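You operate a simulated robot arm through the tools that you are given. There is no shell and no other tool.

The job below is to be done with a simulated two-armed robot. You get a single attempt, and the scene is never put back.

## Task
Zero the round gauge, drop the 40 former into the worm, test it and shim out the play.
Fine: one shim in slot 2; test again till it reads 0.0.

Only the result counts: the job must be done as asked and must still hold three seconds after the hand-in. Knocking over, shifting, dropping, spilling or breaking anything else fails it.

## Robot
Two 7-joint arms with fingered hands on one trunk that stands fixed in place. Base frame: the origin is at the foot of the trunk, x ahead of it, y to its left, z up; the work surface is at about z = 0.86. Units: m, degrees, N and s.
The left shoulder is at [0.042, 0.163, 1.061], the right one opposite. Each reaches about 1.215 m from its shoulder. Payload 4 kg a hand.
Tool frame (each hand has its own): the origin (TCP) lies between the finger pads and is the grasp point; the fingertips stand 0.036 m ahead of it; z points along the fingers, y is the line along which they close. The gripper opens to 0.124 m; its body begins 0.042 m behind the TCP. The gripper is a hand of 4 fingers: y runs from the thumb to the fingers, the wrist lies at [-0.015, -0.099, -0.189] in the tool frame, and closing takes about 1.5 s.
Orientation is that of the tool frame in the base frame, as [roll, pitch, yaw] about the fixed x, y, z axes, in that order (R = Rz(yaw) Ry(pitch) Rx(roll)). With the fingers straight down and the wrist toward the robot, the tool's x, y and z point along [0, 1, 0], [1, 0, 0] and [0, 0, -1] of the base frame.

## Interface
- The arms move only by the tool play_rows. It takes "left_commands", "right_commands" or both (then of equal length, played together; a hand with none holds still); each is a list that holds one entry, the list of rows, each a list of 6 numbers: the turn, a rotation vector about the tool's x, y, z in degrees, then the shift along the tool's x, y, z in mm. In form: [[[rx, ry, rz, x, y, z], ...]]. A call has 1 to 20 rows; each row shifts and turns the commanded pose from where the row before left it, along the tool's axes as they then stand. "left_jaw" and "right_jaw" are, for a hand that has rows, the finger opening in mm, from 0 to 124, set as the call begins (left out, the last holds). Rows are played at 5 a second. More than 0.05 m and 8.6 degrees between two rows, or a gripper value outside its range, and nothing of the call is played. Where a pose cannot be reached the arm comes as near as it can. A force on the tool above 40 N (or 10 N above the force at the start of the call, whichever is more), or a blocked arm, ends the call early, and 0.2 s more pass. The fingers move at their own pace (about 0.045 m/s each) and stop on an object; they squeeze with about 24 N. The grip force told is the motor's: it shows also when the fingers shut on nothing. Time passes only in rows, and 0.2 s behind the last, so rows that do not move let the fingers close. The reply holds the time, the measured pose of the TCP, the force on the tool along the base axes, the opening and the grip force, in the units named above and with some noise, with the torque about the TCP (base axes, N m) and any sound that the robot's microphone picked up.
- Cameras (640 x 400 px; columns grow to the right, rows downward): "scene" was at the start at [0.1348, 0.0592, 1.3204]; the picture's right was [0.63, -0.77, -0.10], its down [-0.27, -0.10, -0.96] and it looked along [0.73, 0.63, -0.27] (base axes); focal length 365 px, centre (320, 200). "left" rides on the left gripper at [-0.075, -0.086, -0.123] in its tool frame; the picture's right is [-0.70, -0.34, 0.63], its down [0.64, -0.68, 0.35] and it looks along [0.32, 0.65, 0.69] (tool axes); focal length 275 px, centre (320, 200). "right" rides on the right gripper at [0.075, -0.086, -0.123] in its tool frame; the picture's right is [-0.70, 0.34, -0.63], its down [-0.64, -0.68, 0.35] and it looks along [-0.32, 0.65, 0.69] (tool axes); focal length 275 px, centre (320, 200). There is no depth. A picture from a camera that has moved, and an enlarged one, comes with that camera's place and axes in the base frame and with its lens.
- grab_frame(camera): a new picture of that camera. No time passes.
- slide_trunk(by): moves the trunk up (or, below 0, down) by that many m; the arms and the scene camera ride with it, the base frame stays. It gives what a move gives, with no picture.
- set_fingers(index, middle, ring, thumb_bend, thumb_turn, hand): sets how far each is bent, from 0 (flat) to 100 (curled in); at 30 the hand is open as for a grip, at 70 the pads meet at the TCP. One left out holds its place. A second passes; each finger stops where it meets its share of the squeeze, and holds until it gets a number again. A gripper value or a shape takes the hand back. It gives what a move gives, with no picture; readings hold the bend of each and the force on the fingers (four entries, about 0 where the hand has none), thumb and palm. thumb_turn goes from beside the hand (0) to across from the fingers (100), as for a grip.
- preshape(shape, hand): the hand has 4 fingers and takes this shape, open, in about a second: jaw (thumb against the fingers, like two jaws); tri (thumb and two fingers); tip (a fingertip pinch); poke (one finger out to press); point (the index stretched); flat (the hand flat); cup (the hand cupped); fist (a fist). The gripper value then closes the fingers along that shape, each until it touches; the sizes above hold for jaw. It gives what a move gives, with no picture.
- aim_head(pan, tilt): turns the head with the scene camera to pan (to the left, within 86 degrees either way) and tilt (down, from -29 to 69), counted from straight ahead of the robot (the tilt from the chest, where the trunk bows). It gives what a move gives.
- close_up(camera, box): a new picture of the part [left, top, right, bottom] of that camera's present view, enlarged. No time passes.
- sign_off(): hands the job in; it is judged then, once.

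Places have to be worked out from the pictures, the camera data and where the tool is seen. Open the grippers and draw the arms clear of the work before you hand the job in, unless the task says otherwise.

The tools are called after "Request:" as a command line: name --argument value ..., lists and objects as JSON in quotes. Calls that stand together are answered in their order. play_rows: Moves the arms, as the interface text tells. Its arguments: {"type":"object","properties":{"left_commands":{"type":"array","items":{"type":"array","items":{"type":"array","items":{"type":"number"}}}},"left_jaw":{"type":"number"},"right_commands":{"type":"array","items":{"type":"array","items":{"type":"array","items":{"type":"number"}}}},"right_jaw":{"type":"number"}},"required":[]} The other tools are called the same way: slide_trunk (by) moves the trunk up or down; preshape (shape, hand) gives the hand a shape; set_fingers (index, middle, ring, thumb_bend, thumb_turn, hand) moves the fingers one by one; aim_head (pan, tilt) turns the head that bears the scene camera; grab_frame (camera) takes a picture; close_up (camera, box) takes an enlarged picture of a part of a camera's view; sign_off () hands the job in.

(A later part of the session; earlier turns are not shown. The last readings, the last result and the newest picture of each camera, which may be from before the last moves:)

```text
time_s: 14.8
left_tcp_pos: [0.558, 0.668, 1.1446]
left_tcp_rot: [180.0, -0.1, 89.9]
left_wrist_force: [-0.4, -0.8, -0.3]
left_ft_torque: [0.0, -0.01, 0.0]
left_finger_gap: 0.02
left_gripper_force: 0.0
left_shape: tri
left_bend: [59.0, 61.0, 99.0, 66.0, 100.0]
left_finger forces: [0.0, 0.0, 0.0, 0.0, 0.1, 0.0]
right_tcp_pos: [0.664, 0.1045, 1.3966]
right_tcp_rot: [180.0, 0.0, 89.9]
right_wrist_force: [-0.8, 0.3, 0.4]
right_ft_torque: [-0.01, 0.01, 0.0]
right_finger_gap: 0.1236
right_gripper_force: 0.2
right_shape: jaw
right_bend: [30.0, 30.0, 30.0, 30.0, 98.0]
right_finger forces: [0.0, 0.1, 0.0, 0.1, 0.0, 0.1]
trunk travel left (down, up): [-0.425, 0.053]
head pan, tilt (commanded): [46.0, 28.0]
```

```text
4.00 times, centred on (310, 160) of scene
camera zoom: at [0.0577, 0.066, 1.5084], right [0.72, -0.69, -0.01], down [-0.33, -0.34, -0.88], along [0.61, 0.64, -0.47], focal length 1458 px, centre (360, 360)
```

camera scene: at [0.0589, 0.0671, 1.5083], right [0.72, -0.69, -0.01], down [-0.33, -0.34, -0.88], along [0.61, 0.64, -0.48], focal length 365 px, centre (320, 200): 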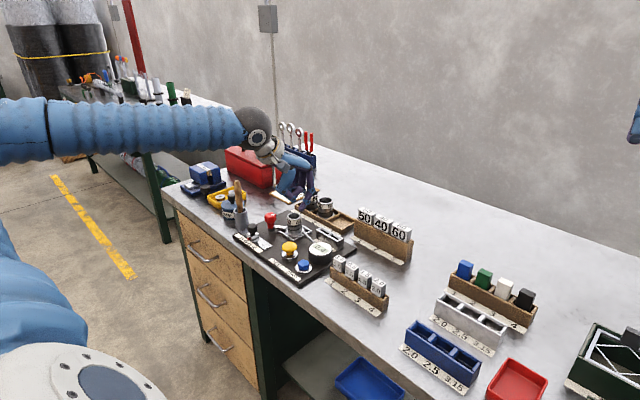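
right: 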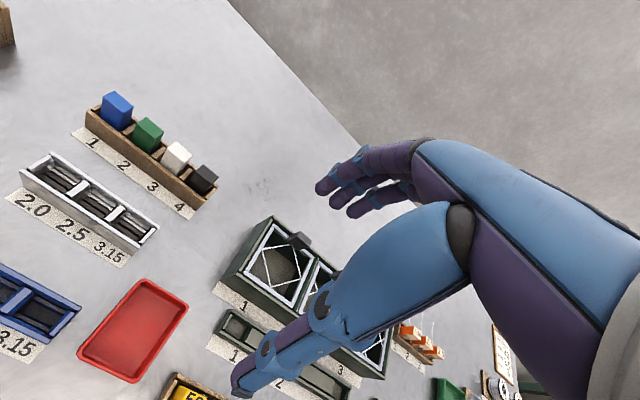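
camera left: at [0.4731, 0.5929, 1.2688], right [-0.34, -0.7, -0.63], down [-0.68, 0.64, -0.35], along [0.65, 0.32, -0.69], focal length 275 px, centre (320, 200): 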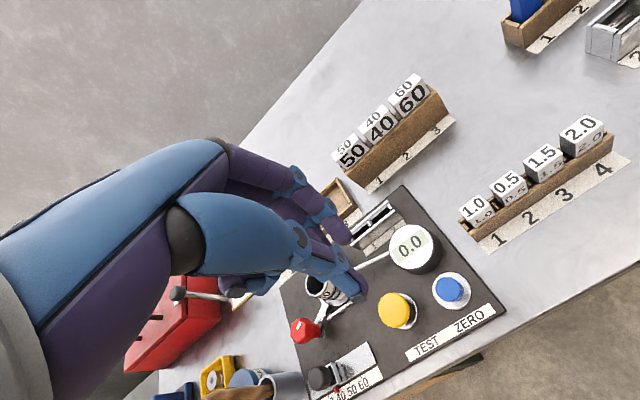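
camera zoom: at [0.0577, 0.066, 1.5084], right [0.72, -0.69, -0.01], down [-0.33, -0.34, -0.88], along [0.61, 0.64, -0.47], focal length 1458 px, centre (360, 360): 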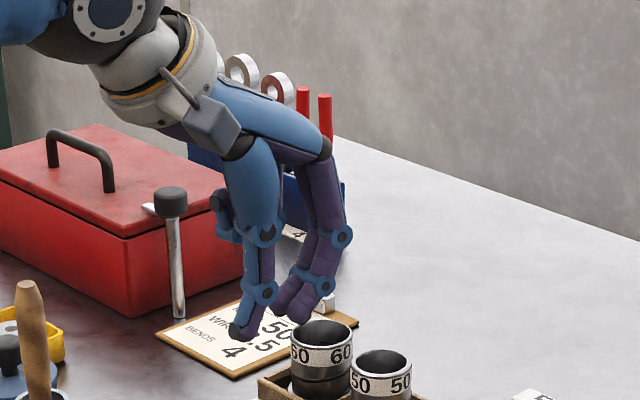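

In the air the closed tips straddle the tool axis evenly. I'll open to 60 mm and travel to a place above the 40 former, tips about 8 cm above its head.

Request:
play_rows --left_commands '[[[0, 0, 0, -10.9, 37.1, 9.3], [0, 0, 0, -10.9, 37.1, 9.3], [0, 0, 0, -10.9, 37.1, 9.3], [0, 0, 0, -10.9, 37.1, 9.3], [0, 0, 0, -10.9, 37.1, 9.3], [0, 0, 0, -10.9, 37.1, 9.3], [0, 0, 0, -10.6, 37.4, 9.2]]]' --left_jaw 60

Request:
grab_frame --camera "left"

Request:
close_up --camera "scene" --box '[320, 110, 460, 270]'

```text
time_s: 16.4
left_tcp_pos: [0.8182, 0.591, 1.0796]
left_tcp_rot: [-179.9, -0.1, 90.1]
left_wrist_force: [0.3, -0.4, 0.4]
left_ft_torque: [-0.03, -0.02, 0.0]
left_finger_gap: 0.0596
left_gripper_force: 0.0
left_shape: tri
left_bend: [43.0, 46.0, 99.0, 56.0, 100.0]
left_finger forces: [0.2, 0.0, 0.1, 0.0, 0.0, 0.1]
right_tcp_pos: [0.6643, 0.1037, 1.3958]
right_tcp_rot: [-180.0, 0.0, 90.0]
right_wrist_force: [0.0, 0.3, -0.1]
right_ft_torque: [0.01, 0.0, -0.02]
right_finger_gap: 0.1236
right_gripper_force: 0.1
right_shape: jaw
right_bend: [30.0, 30.0, 30.0, 30.0, 98.0]
right_finger forces: [0.1, 0.1, 0.0, 0.0, 0.1, 0.0]
trunk travel left (down, up): [-0.425, 0.053]
head pan, tilt (commanded): [46.0, 28.0]
```

```text
taken
camera left: at [0.7333, 0.5163, 1.2017], right [-0.34, -0.7, -0.63], down [-0.68, 0.64, -0.34], along [0.65, 0.32, -0.69], focal length 275 px, centre (320, 200)
```

left: 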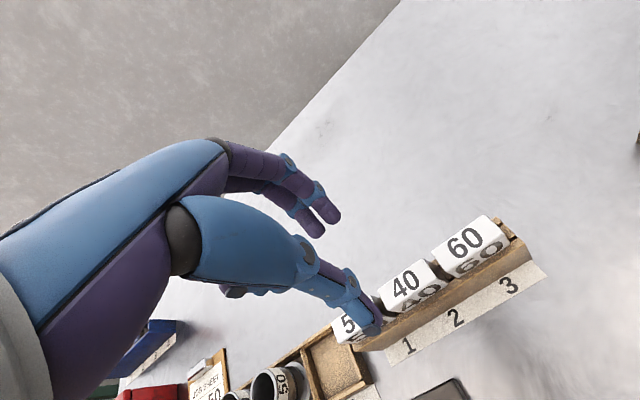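

```text
2.50 times, centred on (390, 190) of scene
camera zoom: at [0.0594, 0.0655, 1.5083], right [0.72, -0.69, -0.01], down [-0.33, -0.34, -0.88], along [0.61, 0.64, -0.47], focal length 912 px, centre (145, 225)
```

zoom: 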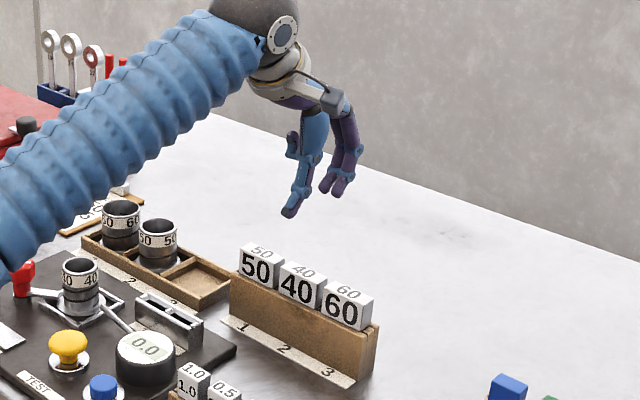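

The 40 head's top centre works out at (0.816, 0.591), almost directly under the TCP. I'll zoom to check the head's thickness against the rack.

Request:
close_up --camera "left" --box '[320, 200, 560, 370]'

Request:
close_up --camera "scene" --box '[360, 195, 420, 245]'

```text
2.35 times, centred on (440, 285) of left
camera zoom: at [0.7333, 0.5163, 1.2017], right [-0.34, -0.7, -0.63], down [-0.68, 0.64, -0.34], along [0.65, 0.32, -0.69], focal length 648 px, centre (38, 0)
```

zoom: 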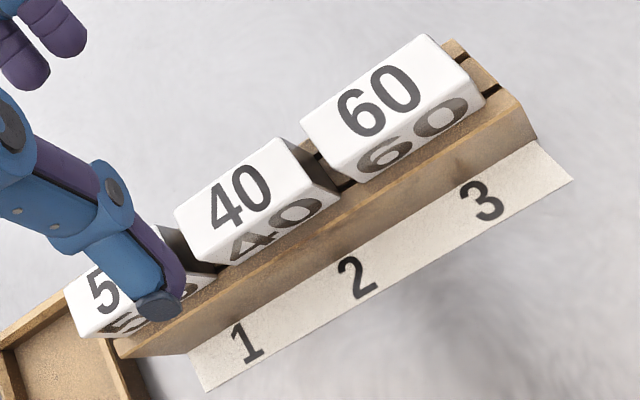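

```text
8.00 times, centred on (390, 220) of scene
camera zoom: at [0.0594, 0.0655, 1.5083], right [0.72, -0.69, -0.01], down [-0.33, -0.34, -0.88], along [0.61, 0.64, -0.47], focal length 2917 px, centre (-240, 40)
```

zoom: 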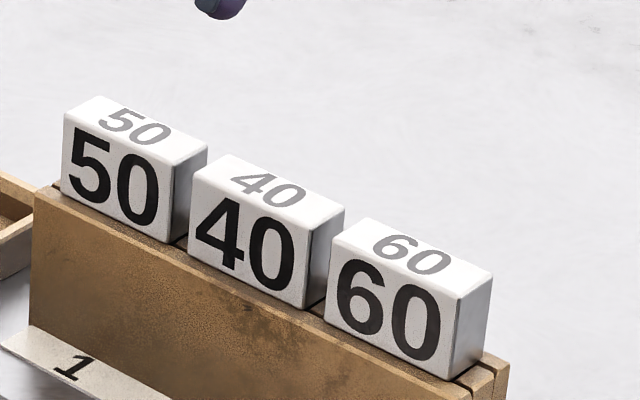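

The head is about 52 × 20 mm and centred near (0.815, 0.590). I'll nudge over and descend so the tips straddle the head's upper part, then check before closing.

Request:
play_rows --left_commands '[[[0, 0, 0, -1, -2.5, 30], [0, 0, 0, 0, 0, 30], [0, 0, 0, 0, 0, 25], [0, 0, 0, 0, 0, 10]]]'

Request:
grab_frame --camera "left"

Request:
close_up --camera "scene" --box '[340, 160, 440, 240]'

```text
time_s: 17.4
left_tcp_pos: [0.816, 0.5907, 0.9825]
left_tcp_rot: [179.9, 0.0, 90.0]
left_wrist_force: [0.4, 0.1, 1.0]
left_ft_torque: [0.03, 0.01, 0.0]
left_finger_gap: 0.0596
left_gripper_force: 0.1
left_shape: tri
left_bend: [43.0, 46.0, 99.0, 56.0, 100.0]
left_finger forces: [0.0, 0.1, 0.0, 0.0, 0.0, 0.1]
right_tcp_pos: [0.6639, 0.1048, 1.3955]
right_tcp_rot: [-179.9, 0.1, 90.0]
right_wrist_force: [0.1, 0.2, 0.7]
right_ft_torque: [0.02, -0.02, -0.02]
right_finger_gap: 0.1234
right_gripper_force: 0.0
right_shape: jaw
right_bend: [30.0, 30.0, 30.0, 30.0, 98.0]
right_finger forces: [0.1, 0.0, 0.0, 0.0, 0.1, 0.0]
trunk travel left (down, up): [-0.425, 0.053]
head pan, tilt (commanded): [46.0, 28.0]
```

```text
taken
camera left: at [0.7311, 0.5151, 1.106], right [-0.34, -0.7, -0.63], down [-0.68, 0.64, -0.35], along [0.65, 0.32, -0.69], focal length 275 px, centre (320, 200)
```

left: 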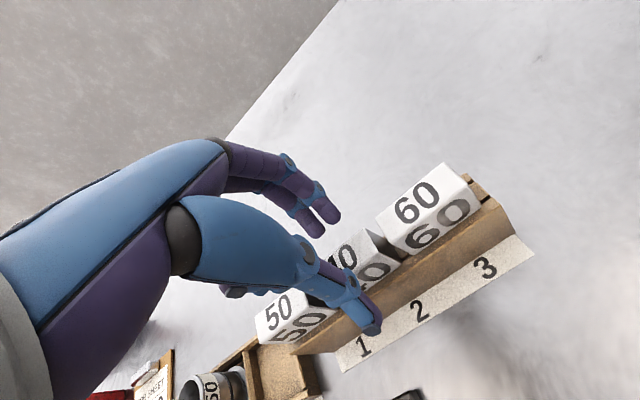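

```text
5.00 times, centred on (390, 200) of scene
camera zoom: at [0.0582, 0.0661, 1.5084], right [0.72, -0.69, -0.01], down [-0.33, -0.34, -0.88], along [0.61, 0.64, -0.47], focal length 1823 px, centre (-30, 200)
```

zoom: 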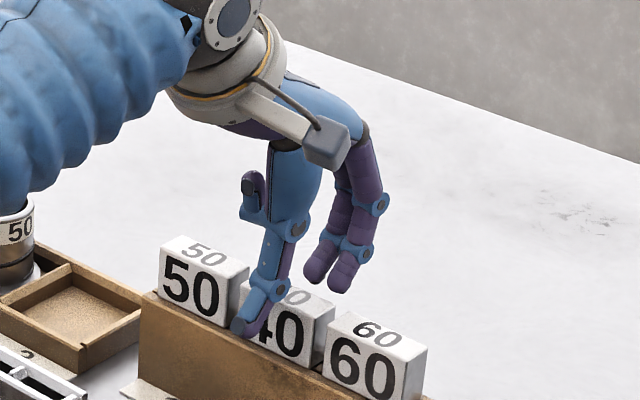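

Thumb and two fingers straddle the 40 head well centred. I'll go down another 13 mm and close.

Request:
play_rows --left_commands '[[[0, 0, 0, -0.5, -0.5, 7], [0, 0, 0, 0, 0, 6], [0, 0, 0, 0, 0, 0]]]'

Request:
close_up --camera "left" --box '[250, 150, 500, 370]'

Request:
close_up --camera "scene" --box '[360, 190, 420, 240]'

```text
time_s: 18.2
left_tcp_pos: [0.8153, 0.5904, 0.9715]
left_tcp_rot: [-179.9, 0.0, 90.0]
left_wrist_force: [0.1, -0.1, -0.1]
left_ft_torque: [-0.03, -0.01, -0.02]
left_finger_gap: 0.0595
left_gripper_force: 0.0
left_shape: tri
left_bend: [43.0, 46.0, 99.0, 56.0, 100.0]
left_finger forces: [0.0, 0.1, 0.0, 0.1, 0.0, 0.1]
right_tcp_pos: [0.6625, 0.1037, 1.397]
right_tcp_rot: [-180.0, 0.0, 90.0]
right_wrist_force: [-0.5, 0.0, -0.4]
right_ft_torque: [-0.01, 0.02, -0.01]
right_finger_gap: 0.1234
right_gripper_force: 0.0
right_shape: jaw
right_bend: [30.0, 30.0, 30.0, 30.0, 98.0]
right_finger forces: [0.0, 0.1, 0.0, 0.1, 0.0, 0.0]
trunk travel left (down, up): [-0.425, 0.053]
head pan, tilt (commanded): [46.0, 28.0]
```

```text
1.82 times, centred on (375, 260) of left
camera zoom: at [0.73, 0.5145, 1.0945], right [-0.34, -0.7, -0.63], down [-0.68, 0.64, -0.35], along [0.65, 0.32, -0.69], focal length 500 px, centre (220, 91)
```

zoom: 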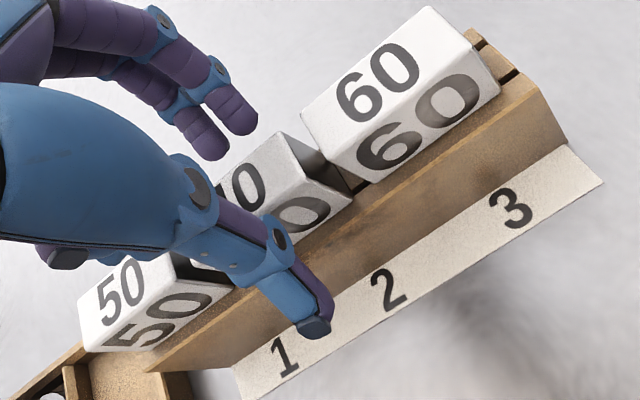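

```text
8.00 times, centred on (390, 215) of scene
camera zoom: at [0.0577, 0.066, 1.5084], right [0.72, -0.69, -0.01], down [-0.33, -0.34, -0.88], along [0.61, 0.64, -0.47], focal length 2917 px, centre (-240, 80)
```

zoom: 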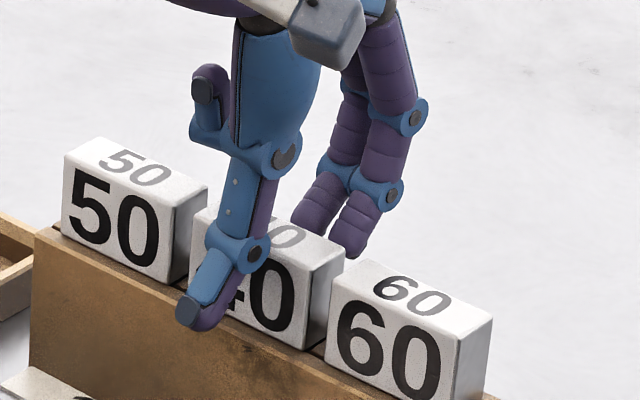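

The thumb tip will come onto the lower part of the head just above the rack. I'll close the grip now.

Request:
play_rows --left_commands '[[[0, 0, 0, 0, 0, 0], [0, 0, 0, 0, 0, 0], [0, 0, 0, 0, 0, 0], [0, 0, 0, 0, 0, 0], [0, 0, 0, 0, 0, 0], [0, 0, 0, 0, 0, 0], [0, 0, 0, 0, 0, 0]]]' --left_jaw 5

Request:
close_up --camera "left" --box '[250, 150, 500, 370]'

Request:
close_up --camera "scene" --box '[360, 190, 420, 240]'

```text
time_s: 19.8
left_tcp_pos: [0.8151, 0.5879, 0.9724]
left_tcp_rot: [180.0, 0.0, 90.1]
left_wrist_force: [3.1, 0.5, 6.2]
left_ft_torque: [0.01, -0.49, -0.05]
left_finger_gap: 0.0223
left_gripper_force: 24.2
left_shape: tri
left_bend: [57.0, 60.0, 100.0, 64.0, 100.0]
left_finger forces: [14.6, 14.5, 0.0, 0.0, 25.9, 0.1]
right_tcp_pos: [0.6631, 0.1031, 1.3964]
right_tcp_rot: [-179.9, -0.1, 90.0]
right_wrist_force: [0.1, 0.6, -0.9]
right_ft_torque: [0.01, -0.01, -0.03]
right_finger_gap: 0.1237
right_gripper_force: 0.1
right_shape: jaw
right_bend: [30.0, 30.0, 30.0, 30.0, 98.0]
right_finger forces: [0.0, 0.0, 0.1, 0.0, 0.1, 0.0]
trunk travel left (down, up): [-0.425, 0.053]
head pan, tilt (commanded): [46.0, 28.0]
```

```text
1.82 times, centred on (375, 260) of left
camera zoom: at [0.73, 0.5144, 1.095], right [-0.34, -0.7, -0.63], down [-0.68, 0.64, -0.35], along [0.65, 0.32, -0.69], focal length 500 px, centre (220, 91)
```

zoom: 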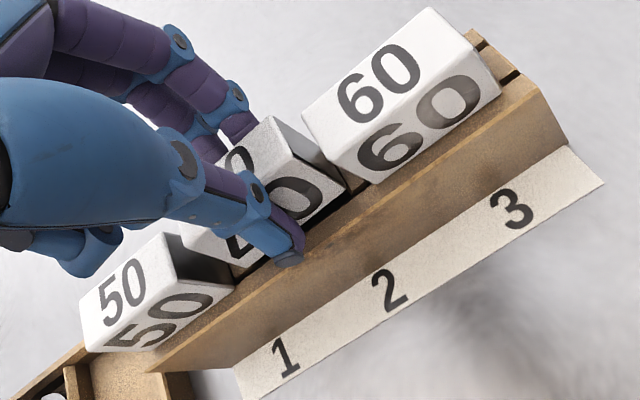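

```text
8.00 times, centred on (390, 215) of scene
camera zoom: at [0.0576, 0.0657, 1.5085], right [0.72, -0.69, -0.01], down [-0.33, -0.34, -0.88], along [0.61, 0.64, -0.47], focal length 2917 px, centre (-240, 80)
```

zoom: 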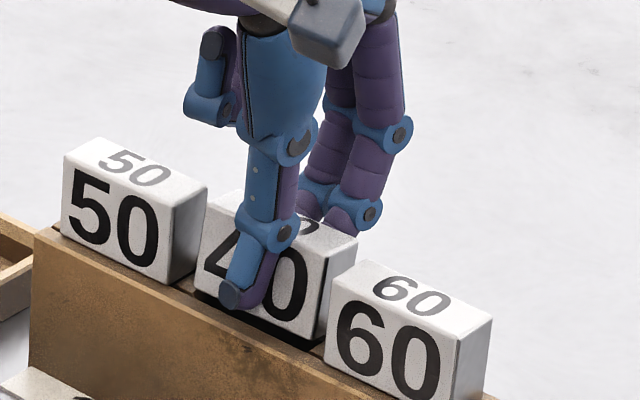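

The grip holds (24 N) but the head was pushed back and tilted a little, so the hand sat too far forward in x. I'll open again gently and look where the head settles, to re-centre.

Request:
play_rows --left_commands '[[[0, 0, 0, 0, 0, 0], [0, 0, 0, 0, 0, 0], [0, 0, 0, 0, 0, 0], [0, 0, 0, 0, 0, 0], [0, 0, 0, 0, 0, 0]]]' --left_jaw 50

Request:
close_up --camera "left" --box '[250, 150, 500, 370]'

Request:
close_up --camera "scene" --box '[360, 190, 420, 240]'

```text
time_s: 21.0
left_tcp_pos: [0.8149, 0.5896, 0.9719]
left_tcp_rot: [-179.9, 0.0, 90.0]
left_wrist_force: [0.4, 0.1, -0.2]
left_ft_torque: [0.03, 0.01, 0.01]
left_finger_gap: 0.0495
left_gripper_force: 0.1
left_shape: tri
left_bend: [46.0, 50.0, 99.0, 59.0, 100.0]
left_finger forces: [0.1, 0.0, 0.0, 0.0, 0.0, 0.0]
right_tcp_pos: [0.6641, 0.1042, 1.3968]
right_tcp_rot: [-180.0, 0.0, 90.0]
right_wrist_force: [-0.4, 0.2, 0.1]
right_ft_torque: [0.0, 0.01, 0.0]
right_finger_gap: 0.1235
right_gripper_force: 0.2
right_shape: jaw
right_bend: [30.0, 30.0, 30.0, 30.0, 98.0]
right_finger forces: [0.0, 0.1, 0.0, 0.0, 0.0, 0.1]
trunk travel left (down, up): [-0.425, 0.053]
head pan, tilt (commanded): [46.0, 28.0]
```

```text
1.82 times, centred on (375, 260) of left
camera zoom: at [0.7301, 0.5145, 1.0944], right [-0.34, -0.7, -0.63], down [-0.68, 0.64, -0.35], along [0.65, 0.32, -0.69], focal length 500 px, centre (220, 91)
```

zoom: 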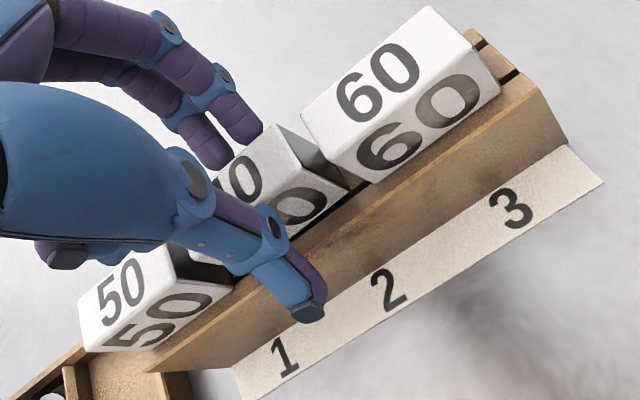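

```text
8.00 times, centred on (390, 215) of scene
camera zoom: at [0.0578, 0.0659, 1.5084], right [0.72, -0.69, -0.01], down [-0.33, -0.34, -0.88], along [0.61, 0.64, -0.47], focal length 2917 px, centre (-240, 80)
```

zoom: 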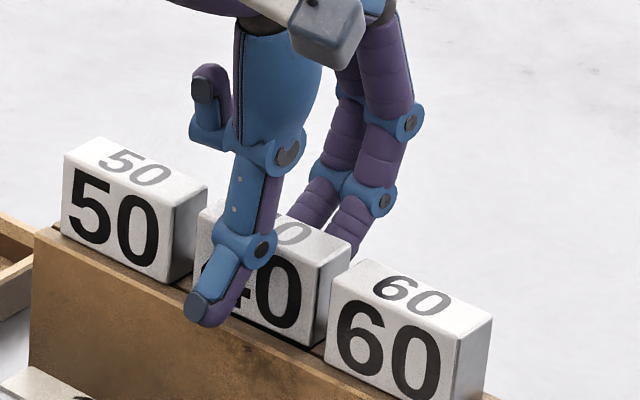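

The thumb travels less than the fingers, so the pinch centre lies about 5 mm forward of the TCP. I'll shift the hand back 5 mm and close again.

Request:
play_rows --left_commands '[[[0, 0, 0, 0, -2.5, 0], [0, 0, 0, 0, -2.5, 0], [0, 0, 0, 0, 0, 0]]]'

Request:
play_rows --left_commands '[[[0, 0, 0, 0, 0, 0], [0, 0, 0, 0, 0, 0], [0, 0, 0, 0, 0, 0], [0, 0, 0, 0, 0, 0], [0, 0, 0, 0, 0, 0], [0, 0, 0, 0, 0, 0]]]' --left_jaw 5

Request:
close_up --camera "left" --box '[250, 150, 500, 370]'

Request:
close_up --camera "scene" --box '[360, 190, 420, 240]'

```text
time_s: 21.8
left_tcp_pos: [0.8098, 0.5901, 0.9718]
left_tcp_rot: [-179.9, 0.0, 89.9]
left_wrist_force: [-0.2, 0.3, 0.3]
left_ft_torque: [0.0, 0.01, 0.03]
left_finger_gap: 0.0498
left_gripper_force: 0.0
left_shape: tri
left_bend: [46.0, 50.0, 99.0, 59.0, 100.0]
left_finger forces: [0.1, 0.0, 0.1, 0.0, 0.0, 0.0]
right_tcp_pos: [0.6629, 0.1048, 1.3958]
right_tcp_rot: [-179.9, 0.0, 90.0]
right_wrist_force: [0.0, 0.0, 0.1]
right_ft_torque: [-0.03, -0.03, 0.01]
right_finger_gap: 0.1237
right_gripper_force: 0.0
right_shape: jaw
right_bend: [30.0, 30.0, 30.0, 30.0, 98.0]
right_finger forces: [0.0, 0.0, 0.0, 0.1, 0.1, 0.1]
trunk travel left (down, up): [-0.425, 0.053]
head pan, tilt (commanded): [46.0, 28.0]
```

```text
time_s: 23.2
left_tcp_pos: [0.8106, 0.5881, 0.9708]
left_tcp_rot: [180.0, 0.1, 90.0]
left_wrist_force: [3.0, 0.3, 5.5]
left_ft_torque: [0.0, -0.47, -0.07]
left_finger_gap: 0.0221
left_gripper_force: 24.3
left_shape: tri
left_bend: [55.0, 57.0, 100.0, 66.0, 100.0]
left_finger forces: [14.6, 14.2, 0.1, 0.0, 26.6, 0.1]
right_tcp_pos: [0.6636, 0.1036, 1.3966]
right_tcp_rot: [-180.0, 0.1, 90.1]
right_wrist_force: [0.2, 0.0, -0.2]
right_ft_torque: [-0.01, 0.01, -0.01]
right_finger_gap: 0.1234
right_gripper_force: 0.0
right_shape: jaw
right_bend: [30.0, 30.0, 30.0, 30.0, 98.0]
right_finger forces: [0.0, 0.0, 0.0, 0.0, 0.1, 0.0]
trunk travel left (down, up): [-0.425, 0.053]
head pan, tilt (commanded): [46.0, 28.0]
```

```text
1.82 times, centred on (375, 260) of left
camera zoom: at [0.7248, 0.5143, 1.095], right [-0.34, -0.7, -0.63], down [-0.68, 0.65, -0.35], along [0.65, 0.32, -0.69], focal length 500 px, centre (220, 91)
```

zoom: 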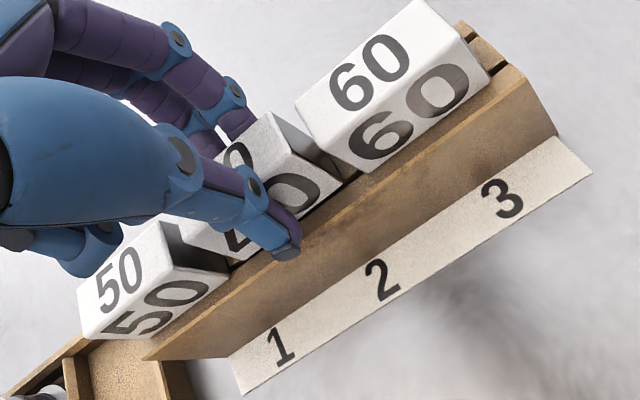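

```text
8.00 times, centred on (390, 215) of scene
camera zoom: at [0.0577, 0.0658, 1.5085], right [0.72, -0.69, -0.01], down [-0.33, -0.34, -0.88], along [0.61, 0.64, -0.47], focal length 2917 px, centre (-240, 80)
```

zoom: 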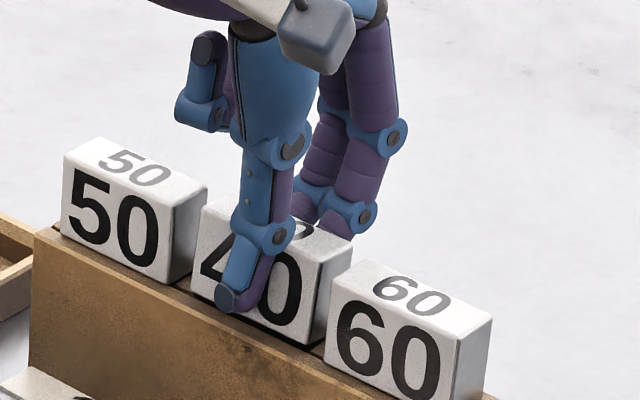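

The head is now held nearly upright in its original place. I'll lift slowly straight up and watch it come out.

Request:
play_rows --left_commands '[[[0, 0, 0, 0, 0, -5], [0, 0, 0, 0, 0, -10], [0, 0, 0, 0, 0, -10], [0, 0, 0, 0, 0, -10]]]'

Request:
close_up --camera "scene" --box '[350, 170, 430, 240]'

Request:
close_up --camera "left" --box '[250, 150, 500, 370]'

```text
time_s: 24.2
left_tcp_pos: [0.8101, 0.5896, 1.0049]
left_tcp_rot: [-179.8, 0.0, 90.0]
left_wrist_force: [4.1, -0.1, -3.8]
left_ft_torque: [-0.02, -0.45, -0.05]
left_finger_gap: 0.0216
left_gripper_force: 24.3
left_shape: tri
left_bend: [55.0, 57.0, 100.0, 66.0, 100.0]
left_finger forces: [14.8, 14.4, 0.0, 0.1, 23.5, 0.0]
right_tcp_pos: [0.663, 0.1043, 1.396]
right_tcp_rot: [-179.9, 0.0, 90.0]
right_wrist_force: [-0.7, 0.4, 0.3]
right_ft_torque: [0.01, 0.01, 0.0]
right_finger_gap: 0.1238
right_gripper_force: 0.1
right_shape: jaw
right_bend: [30.0, 30.0, 30.0, 30.0, 98.0]
right_finger forces: [0.1, 0.0, 0.1, 0.0, 0.0, 0.1]
trunk travel left (down, up): [-0.425, 0.053]
head pan, tilt (commanded): [46.0, 28.0]
```

```text
5.71 times, centred on (390, 205) of scene
camera zoom: at [0.0584, 0.066, 1.5084], right [0.72, -0.69, -0.01], down [-0.33, -0.34, -0.88], along [0.61, 0.64, -0.47], focal length 2084 px, centre (-80, 171)
```

zoom: 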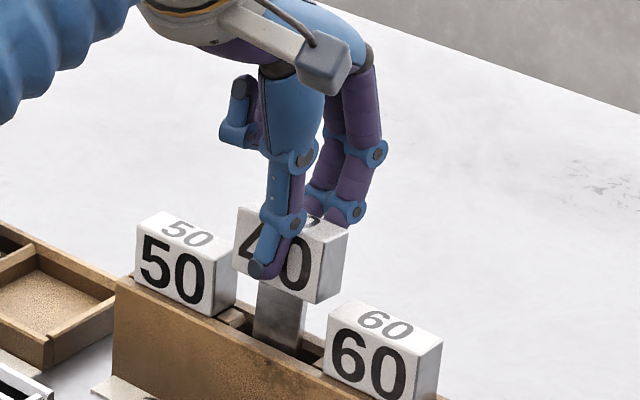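

```text
1.82 times, centred on (375, 260) of left
camera zoom: at [0.7247, 0.5148, 1.1284], right [-0.34, -0.7, -0.63], down [-0.68, 0.64, -0.34], along [0.65, 0.32, -0.69], focal length 500 px, centre (220, 91)
```

zoom: 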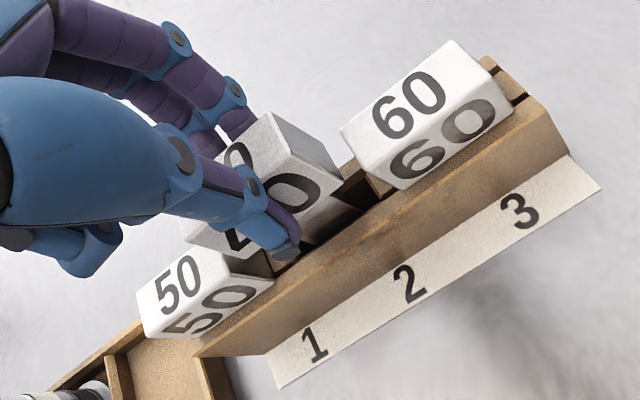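

The 40 former is rising with a metal blade beneath its head; neighbours stay put. I'll continue lifting until it's clear.

Request:
play_rows --left_commands '[[[0, 0, 0, 0, 0, -15], [0, 0, 0, 0, 0, -20], [0, 0, 0, 0, 0, -25], [0, 0, 0, 0, 0, -30], [0, 0, 0, 0, 0, -30]]]'

Request:
close_up --camera "scene" --box '[340, 120, 440, 240]'

Request:
grab_frame --camera "left"

```text
time_s: 25.4
left_tcp_pos: [0.8097, 0.5896, 1.127]
left_tcp_rot: [-179.9, 0.0, 90.0]
left_wrist_force: [-0.2, 0.2, -1.2]
left_ft_torque: [0.0, 0.02, 0.01]
left_finger_gap: 0.0195
left_gripper_force: 24.5
left_shape: tri
left_bend: [55.0, 58.0, 100.0, 67.0, 100.0]
left_finger forces: [14.0, 12.7, 0.0, 0.0, 28.1, 0.0]
right_tcp_pos: [0.6624, 0.104, 1.3973]
right_tcp_rot: [180.0, 0.0, 90.0]
right_wrist_force: [-0.6, -0.3, 0.1]
right_ft_torque: [0.0, 0.01, 0.0]
right_finger_gap: 0.1237
right_gripper_force: 0.0
right_shape: jaw
right_bend: [30.0, 30.0, 30.0, 30.0, 98.0]
right_finger forces: [0.1, 0.1, 0.0, 0.0, 0.0, 0.0]
trunk travel left (down, up): [-0.425, 0.053]
head pan, tilt (commanded): [46.0, 28.0]
```

```text
3.33 times, centred on (390, 180) of scene
camera zoom: at [0.0578, 0.0658, 1.5085], right [0.72, -0.69, -0.01], down [-0.33, -0.34, -0.88], along [0.61, 0.64, -0.47], focal length 1215 px, centre (87, 267)
```

zoom: 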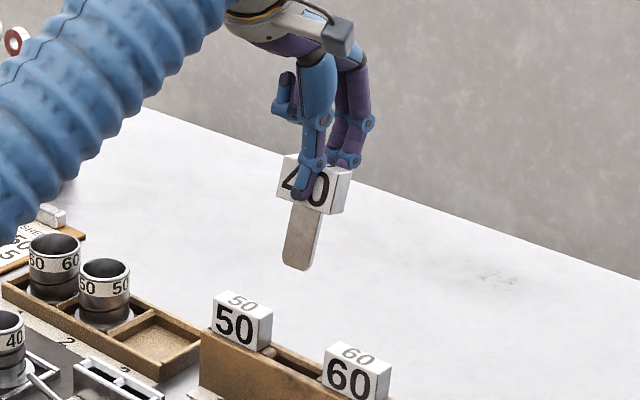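

```text
taken
camera left: at [0.7245, 0.5144, 1.2501], right [-0.34, -0.7, -0.63], down [-0.68, 0.65, -0.34], along [0.65, 0.32, -0.69], focal length 275 px, centre (320, 200)
```

left: 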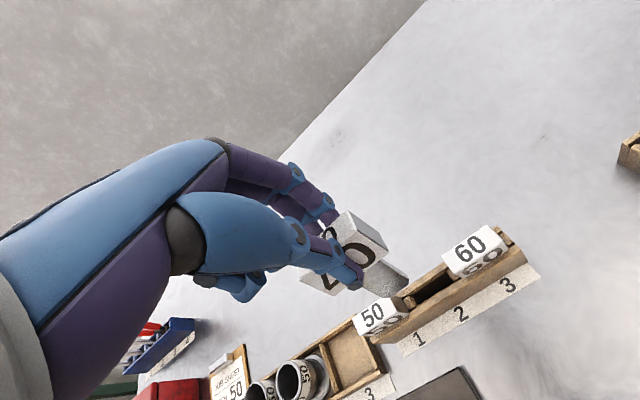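

The former is free: a blade about 25 mm wide and 55 mm long. It may hang slightly tilted, so I'll zoom from both cameras to judge.

Request:
close_up --camera "scene" --box '[365, 150, 425, 210]'

Request:
close_up --camera "left" --box '[270, 180, 430, 310]'

Request:
grab_frame --camera "right"

```text
6.67 times, centred on (395, 180) of scene
camera zoom: at [0.0578, 0.0658, 1.5085], right [0.72, -0.69, -0.01], down [-0.33, -0.34, -0.88], along [0.61, 0.64, -0.47], focal length 2431 px, centre (-180, 333)
```

zoom: 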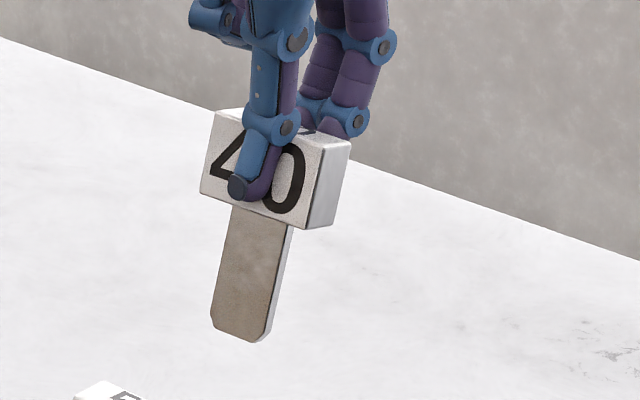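

```text
3.08 times, centred on (350, 245) of left
camera zoom: at [0.7245, 0.5144, 1.2501], right [-0.34, -0.7, -0.63], down [-0.68, 0.65, -0.34], along [0.65, 0.32, -0.69], focal length 847 px, centre (228, 62)
```

zoom: 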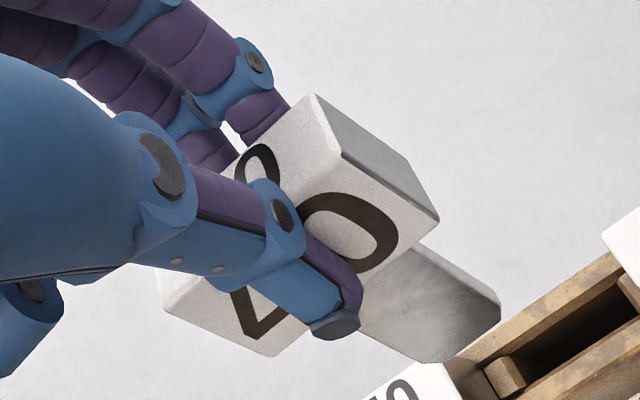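

```text
taken
camera right: at [0.577, 0.1788, 1.5192], right [0.34, -0.7, 0.63], down [-0.68, -0.64, -0.35], along [0.65, -0.32, -0.69], focal length 275 px, centre (320, 200)
```

right: 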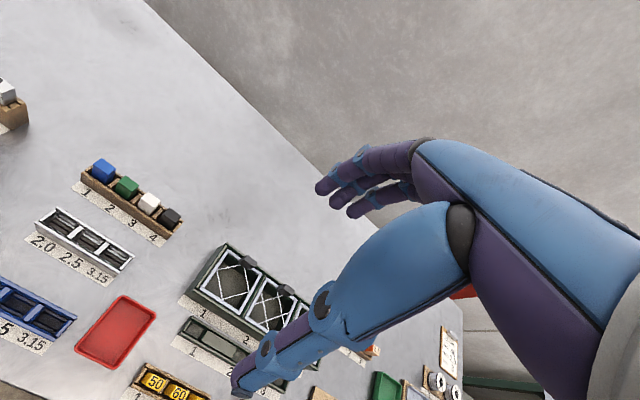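

Comparing edges in both views, the blade leans about 7° (bottom toward the robot) and ~2° toward +y. I'll carry it over near the worm, staying high, and counter-tilt the hand by that amount, then look again.

Request:
play_rows --left_commands '[[[0, 0, 0, 0, 0, -20], [0, 0, 0, 23.3, -26.4, -5], [0, 0, 0, 23.3, -26.4, -5], [0, 0, 0, 23.3, -26.4, -5], [0, 0, 0, 23.3, -26.4, -5], [0, 0, 0, 23.3, -26.4, -5], [0, 0, 0, 23.3, -26.4, -5], [0, 0, 0, 23.2, -26.4, -3], [-3.5, -1, 0, 0, 0, 0], [-3.5, -1, 0, 0, 0, 0], [0, 0, 0, 0, 0, 0]]]'

Request:
grab_frame --camera "left"

Request:
grab_frame --camera "scene"

```text
time_s: 27.8
left_tcp_pos: [0.6252, 0.7528, 1.1804]
left_tcp_rot: [173.0, 2.0, 89.8]
left_wrist_force: [0.2, 0.0, -1.6]
left_ft_torque: [0.01, 0.03, 0.0]
left_finger_gap: 0.0193
left_gripper_force: 23.9
left_shape: tri
left_bend: [55.0, 58.0, 100.0, 67.0, 100.0]
left_finger forces: [14.0, 12.6, 0.0, 0.0, 27.9, 0.0]
right_tcp_pos: [0.6633, 0.1036, 1.3968]
right_tcp_rot: [-179.9, 0.1, 90.0]
right_wrist_force: [0.2, 0.0, 0.4]
right_ft_torque: [0.0, -0.01, 0.02]
right_finger_gap: 0.1236
right_gripper_force: 0.0
right_shape: jaw
right_bend: [30.0, 30.0, 30.0, 30.0, 98.0]
right_finger forces: [0.0, 0.0, 0.0, 0.1, 0.0, 0.1]
trunk travel left (down, up): [-0.425, 0.053]
head pan, tilt (commanded): [46.0, 28.0]
```

```text
taken
camera left: at [0.5258, 0.6819, 1.2942], right [-0.26, -0.72, -0.65], down [-0.63, 0.63, -0.45], along [0.73, 0.29, -0.62], focal length 275 px, centre (320, 200)
```

left: 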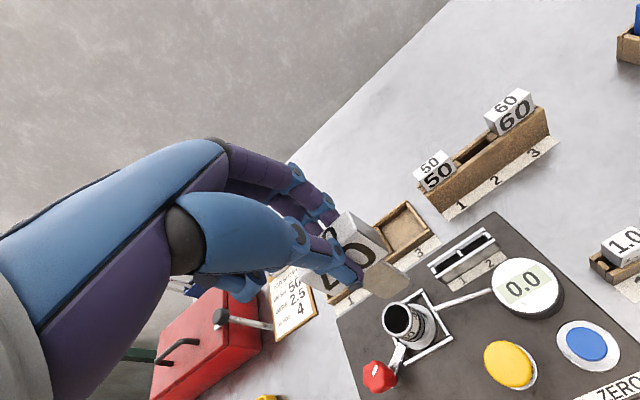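

```text
taken
camera scene: at [0.058, 0.0661, 1.5084], right [0.72, -0.69, -0.01], down [-0.33, -0.34, -0.88], along [0.61, 0.64, -0.47], focal length 365 px, centre (320, 200)
```

scene: 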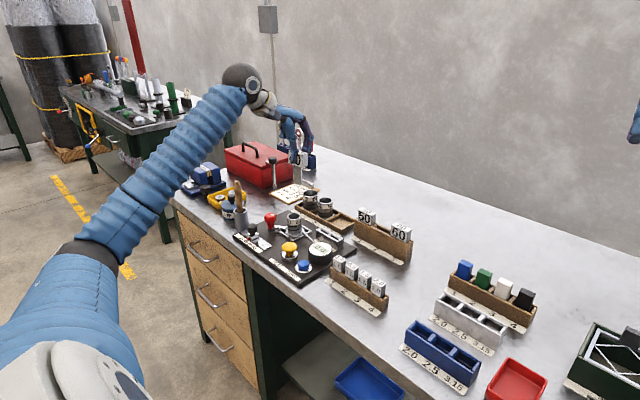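

The worm's rim is visible now beneath and beside the blade. I'll zoom both views to measure the worm and check the blade's verticality.

Request:
close_up --camera "left" --box '[310, 200, 510, 390]'

Request:
close_up --camera "scene" --box '[265, 110, 345, 190]'

Request:
close_up --camera "scene" --box '[260, 190, 330, 260]'

```text
2.11 times, centred on (410, 295) of left
camera zoom: at [0.5258, 0.6819, 1.2942], right [-0.26, -0.72, -0.65], down [-0.63, 0.63, -0.45], along [0.73, 0.29, -0.62], focal length 580 px, centre (130, 0)
```

zoom: 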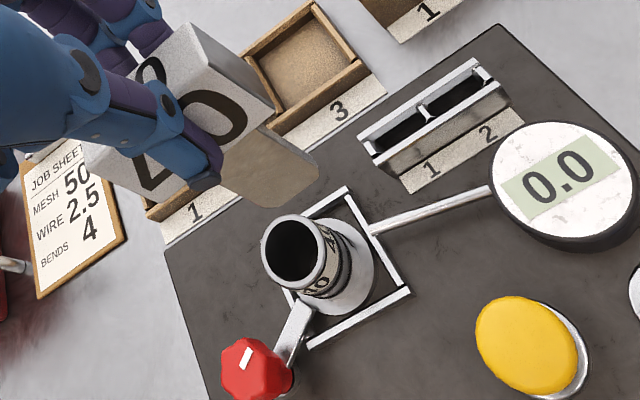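

```text
5.00 times, centred on (305, 150) of scene
camera zoom: at [0.058, 0.0661, 1.5084], right [0.72, -0.69, -0.01], down [-0.33, -0.34, -0.88], along [0.61, 0.64, -0.47], focal length 1823 px, centre (395, 450)
```

zoom: 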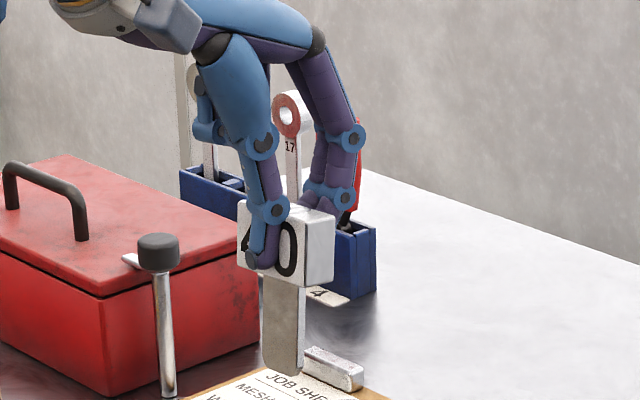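

```text
5.71 times, centred on (295, 225) of scene
camera zoom: at [0.058, 0.0661, 1.5084], right [0.72, -0.69, -0.01], down [-0.33, -0.34, -0.88], along [0.61, 0.64, -0.47], focal length 2084 px, centre (463, 57)
```

zoom: 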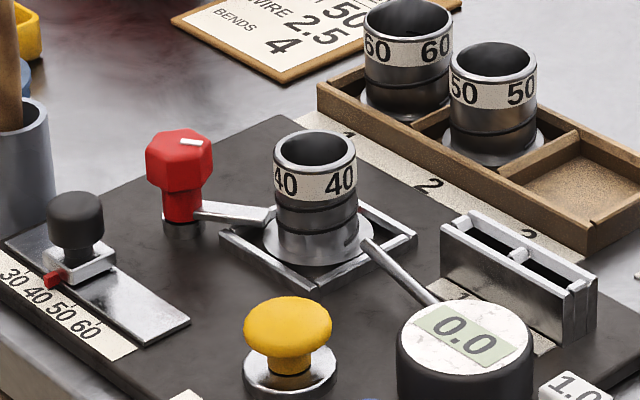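

The blade looks close to upright now. I'll zoom further in the hand camera on the blade and the worm mouth for a finer measurement.

Request:
close_up --camera "left" --box '[330, 200, 430, 300]'

Request:
close_up --camera "left" --box '[370, 280, 450, 350]'

Request:
close_up --camera "scene" --box '[285, 145, 325, 190]'

```text
4.00 times, centred on (380, 250) of left
camera zoom: at [0.5258, 0.6819, 1.2942], right [-0.26, -0.72, -0.65], down [-0.63, 0.63, -0.45], along [0.73, 0.29, -0.62], focal length 1101 px, centre (80, 0)
```

zoom: 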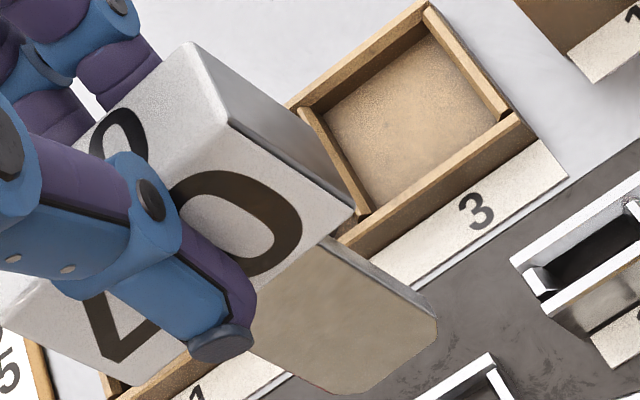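

```text
5.71 times, centred on (410, 315) of left
camera zoom: at [0.5258, 0.6819, 1.2942], right [-0.26, -0.72, -0.65], down [-0.63, 0.63, -0.45], along [0.73, 0.29, -0.62], focal length 1573 px, centre (-194, -457)
```

zoom: 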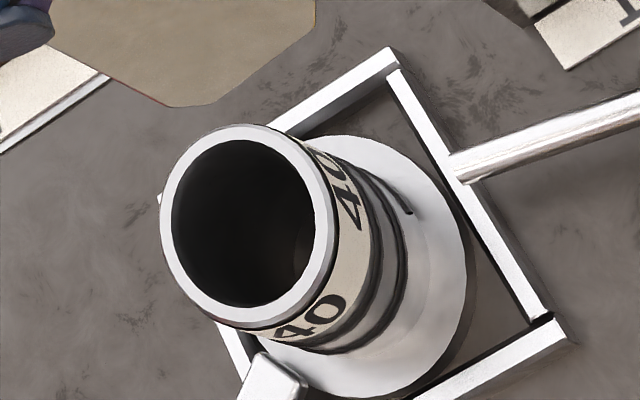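

```text
8.89 times, centred on (305, 168) of scene
camera zoom: at [0.058, 0.0661, 1.5084], right [0.72, -0.69, -0.01], down [-0.33, -0.34, -0.88], along [0.61, 0.64, -0.47], focal length 3241 px, centre (453, 489)
```

zoom: 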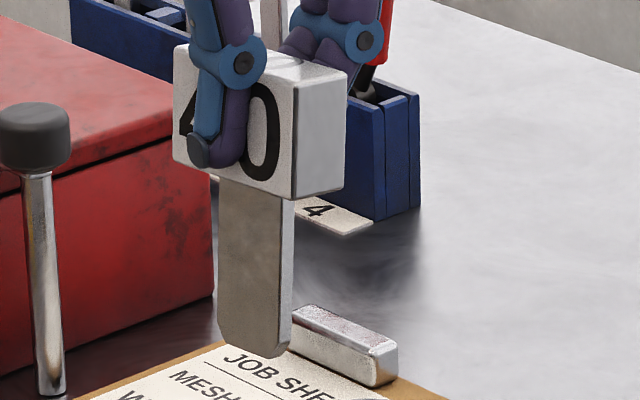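

The worm's rim centre computes to about (0.658, 0.8075, 0.947) with a ~35 mm bore, and the blade's bottom centre is about +3 mm x, −6 mm y from the TCP. I'll add 2° of counter-tilt and move so the blade is over the worm, about 5 cm above the rim.

Request:
play_rows --left_commands '[[[-2, 0, 0, 0, 0, 0], [0, 0, 0, 30.5, 13.2, 1], [0, 0, 0, 30.4, 13.2, 1], [0, 0, 0, 1, -4.3, 27.5], [0, 0, 0, 1, -4.3, 27.5], [0, 0, 0, 1, -4.3, 27.5], [0, 0, 0, 0, 0, 0]]]'

Request:
grab_frame --camera "left"

Request:
close_up --camera "scene" --box '[250, 150, 350, 250]'

```text
time_s: 29.4
left_tcp_pos: [0.6544, 0.8145, 1.0961]
left_tcp_rot: [171.1, 1.9, 89.9]
left_wrist_force: [-0.7, -0.5, -1.9]
left_ft_torque: [0.06, 0.03, 0.0]
left_finger_gap: 0.0192
left_gripper_force: 23.9
left_shape: tri
left_bend: [55.0, 58.0, 100.0, 67.0, 100.0]
left_finger forces: [14.0, 12.5, 0.1, 0.0, 27.6, 0.1]
right_tcp_pos: [0.6628, 0.1033, 1.3975]
right_tcp_rot: [180.0, 0.0, 90.0]
right_wrist_force: [-0.5, 0.3, -0.1]
right_ft_torque: [0.0, -0.02, -0.02]
right_finger_gap: 0.1235
right_gripper_force: 0.2
right_shape: jaw
right_bend: [30.0, 30.0, 30.0, 30.0, 98.0]
right_finger forces: [0.0, 0.0, 0.0, 0.0, 0.0, 0.0]
trunk travel left (down, up): [-0.425, 0.053]
head pan, tilt (commanded): [46.0, 28.0]
```

```text
taken
camera left: at [0.5502, 0.7426, 1.2066], right [-0.24, -0.72, -0.65], down [-0.62, 0.63, -0.47], along [0.75, 0.29, -0.59], focal length 275 px, centre (320, 200)
```

left: 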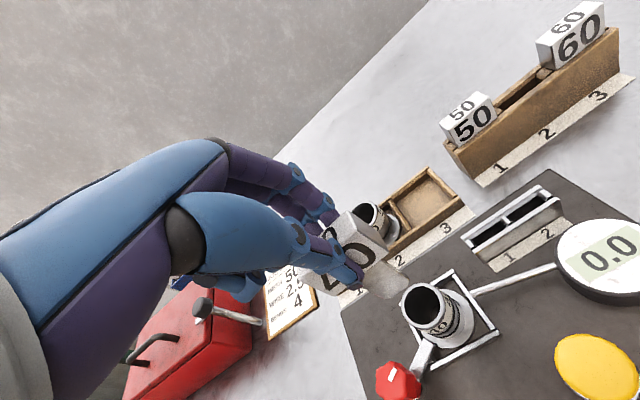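

```text
4.00 times, centred on (300, 200) of scene
camera zoom: at [0.0578, 0.066, 1.5085], right [0.72, -0.69, -0.01], down [-0.33, -0.34, -0.88], along [0.61, 0.64, -0.47], focal length 1458 px, centre (400, 200)
```

zoom: 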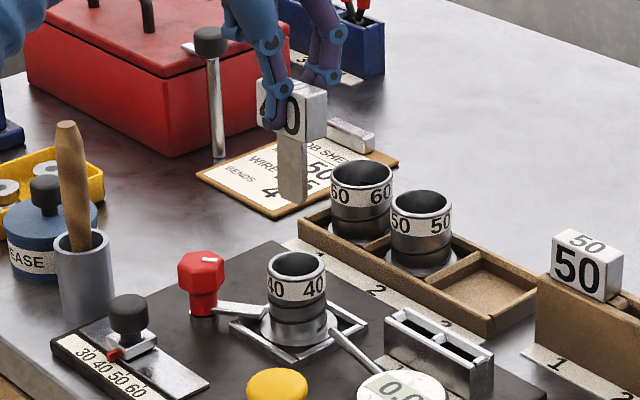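

The blade hangs about 5 cm above the worm mouth. I'll zoom to measure its lateral offset from the bore.

Request:
close_up --camera "left" --box '[350, 240, 480, 370]'

Request:
close_up --camera "scene" --box '[275, 175, 325, 235]'

```text
3.08 times, centred on (415, 305) of left
camera zoom: at [0.5502, 0.7426, 1.2066], right [-0.24, -0.72, -0.65], down [-0.62, 0.63, -0.47], along [0.75, 0.29, -0.59], focal length 847 px, centre (28, -123)
```

zoom: 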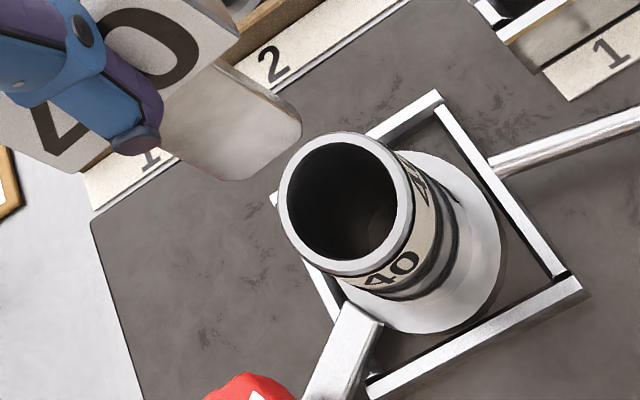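

```text
6.67 times, centred on (300, 205) of scene
camera zoom: at [0.0578, 0.066, 1.5085], right [0.72, -0.69, -0.01], down [-0.33, -0.34, -0.88], along [0.61, 0.64, -0.47], focal length 2431 px, centre (453, 167)
```

zoom: 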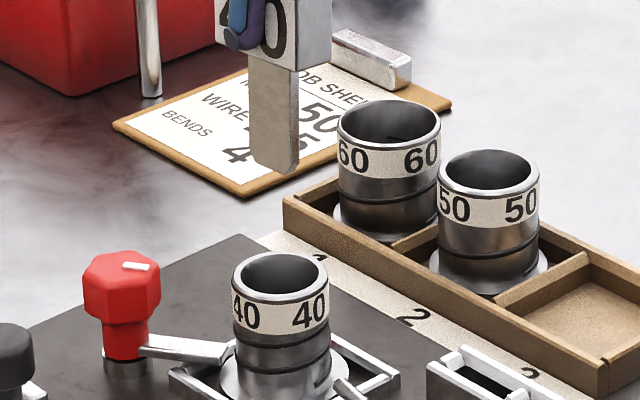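

Blade and bore agree within ~2 mm and the blade is now vertical in both views. I'll correct (+1 mm x, +2.5 mm y) and lower until the blade end is just above the rim.

Request:
play_rows --left_commands '[[[0, 0, 0, 2.1, -3.4, 24.7], [0, 0, 0, 2.1, -3.4, 21], [0, 0, 0, 0, 0, 0]]]'

Request:
close_up --camera "left" --box '[340, 230, 480, 360]'

Request:
close_up --camera "scene" --box '[275, 185, 325, 245]'

```text
time_s: 30.2
left_tcp_pos: [0.6534, 0.8147, 1.0513]
left_tcp_rot: [170.9, 2.0, 89.9]
left_wrist_force: [0.2, -0.4, -0.8]
left_ft_torque: [-0.02, 0.02, 0.01]
left_finger_gap: 0.0191
left_gripper_force: 24.2
left_shape: tri
left_bend: [55.0, 58.0, 100.0, 67.0, 100.0]
left_finger forces: [13.8, 12.5, 0.0, 0.0, 27.8, 0.0]
right_tcp_pos: [0.6632, 0.1035, 1.3962]
right_tcp_rot: [-180.0, 0.0, 90.0]
right_wrist_force: [0.2, 0.4, 0.0]
right_ft_torque: [-0.03, 0.03, 0.01]
right_finger_gap: 0.1237
right_gripper_force: 0.0
right_shape: jaw
right_bend: [30.0, 30.0, 30.0, 30.0, 98.0]
right_finger forces: [0.1, 0.0, 0.1, 0.0, 0.1, 0.1]
trunk travel left (down, up): [-0.425, 0.053]
head pan, tilt (commanded): [46.0, 28.0]
```

```text
3.08 times, centred on (410, 295) of left
camera zoom: at [0.549, 0.7441, 1.1617], right [-0.24, -0.72, -0.65], down [-0.62, 0.63, -0.47], along [0.75, 0.29, -0.59], focal length 847 px, centre (43, -92)
```

zoom: 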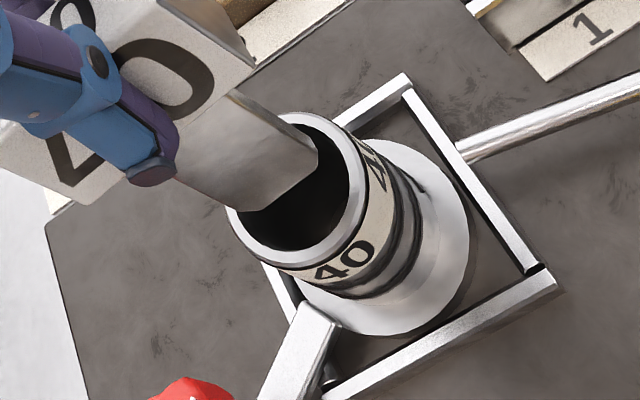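

```text
6.67 times, centred on (300, 215) of scene
camera zoom: at [0.0578, 0.0661, 1.5085], right [0.72, -0.69, -0.01], down [-0.33, -0.34, -0.88], along [0.61, 0.64, -0.47], focal length 2431 px, centre (453, 100)
```

zoom: 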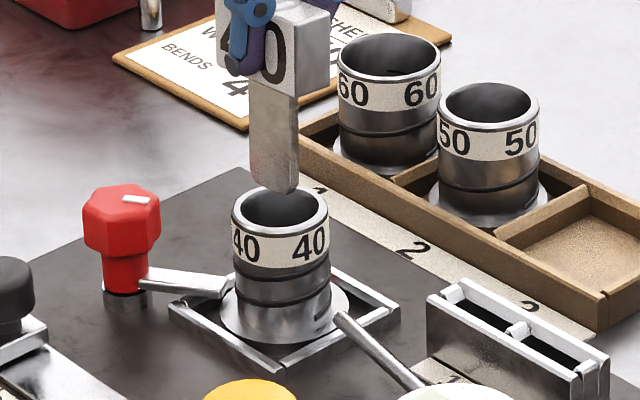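

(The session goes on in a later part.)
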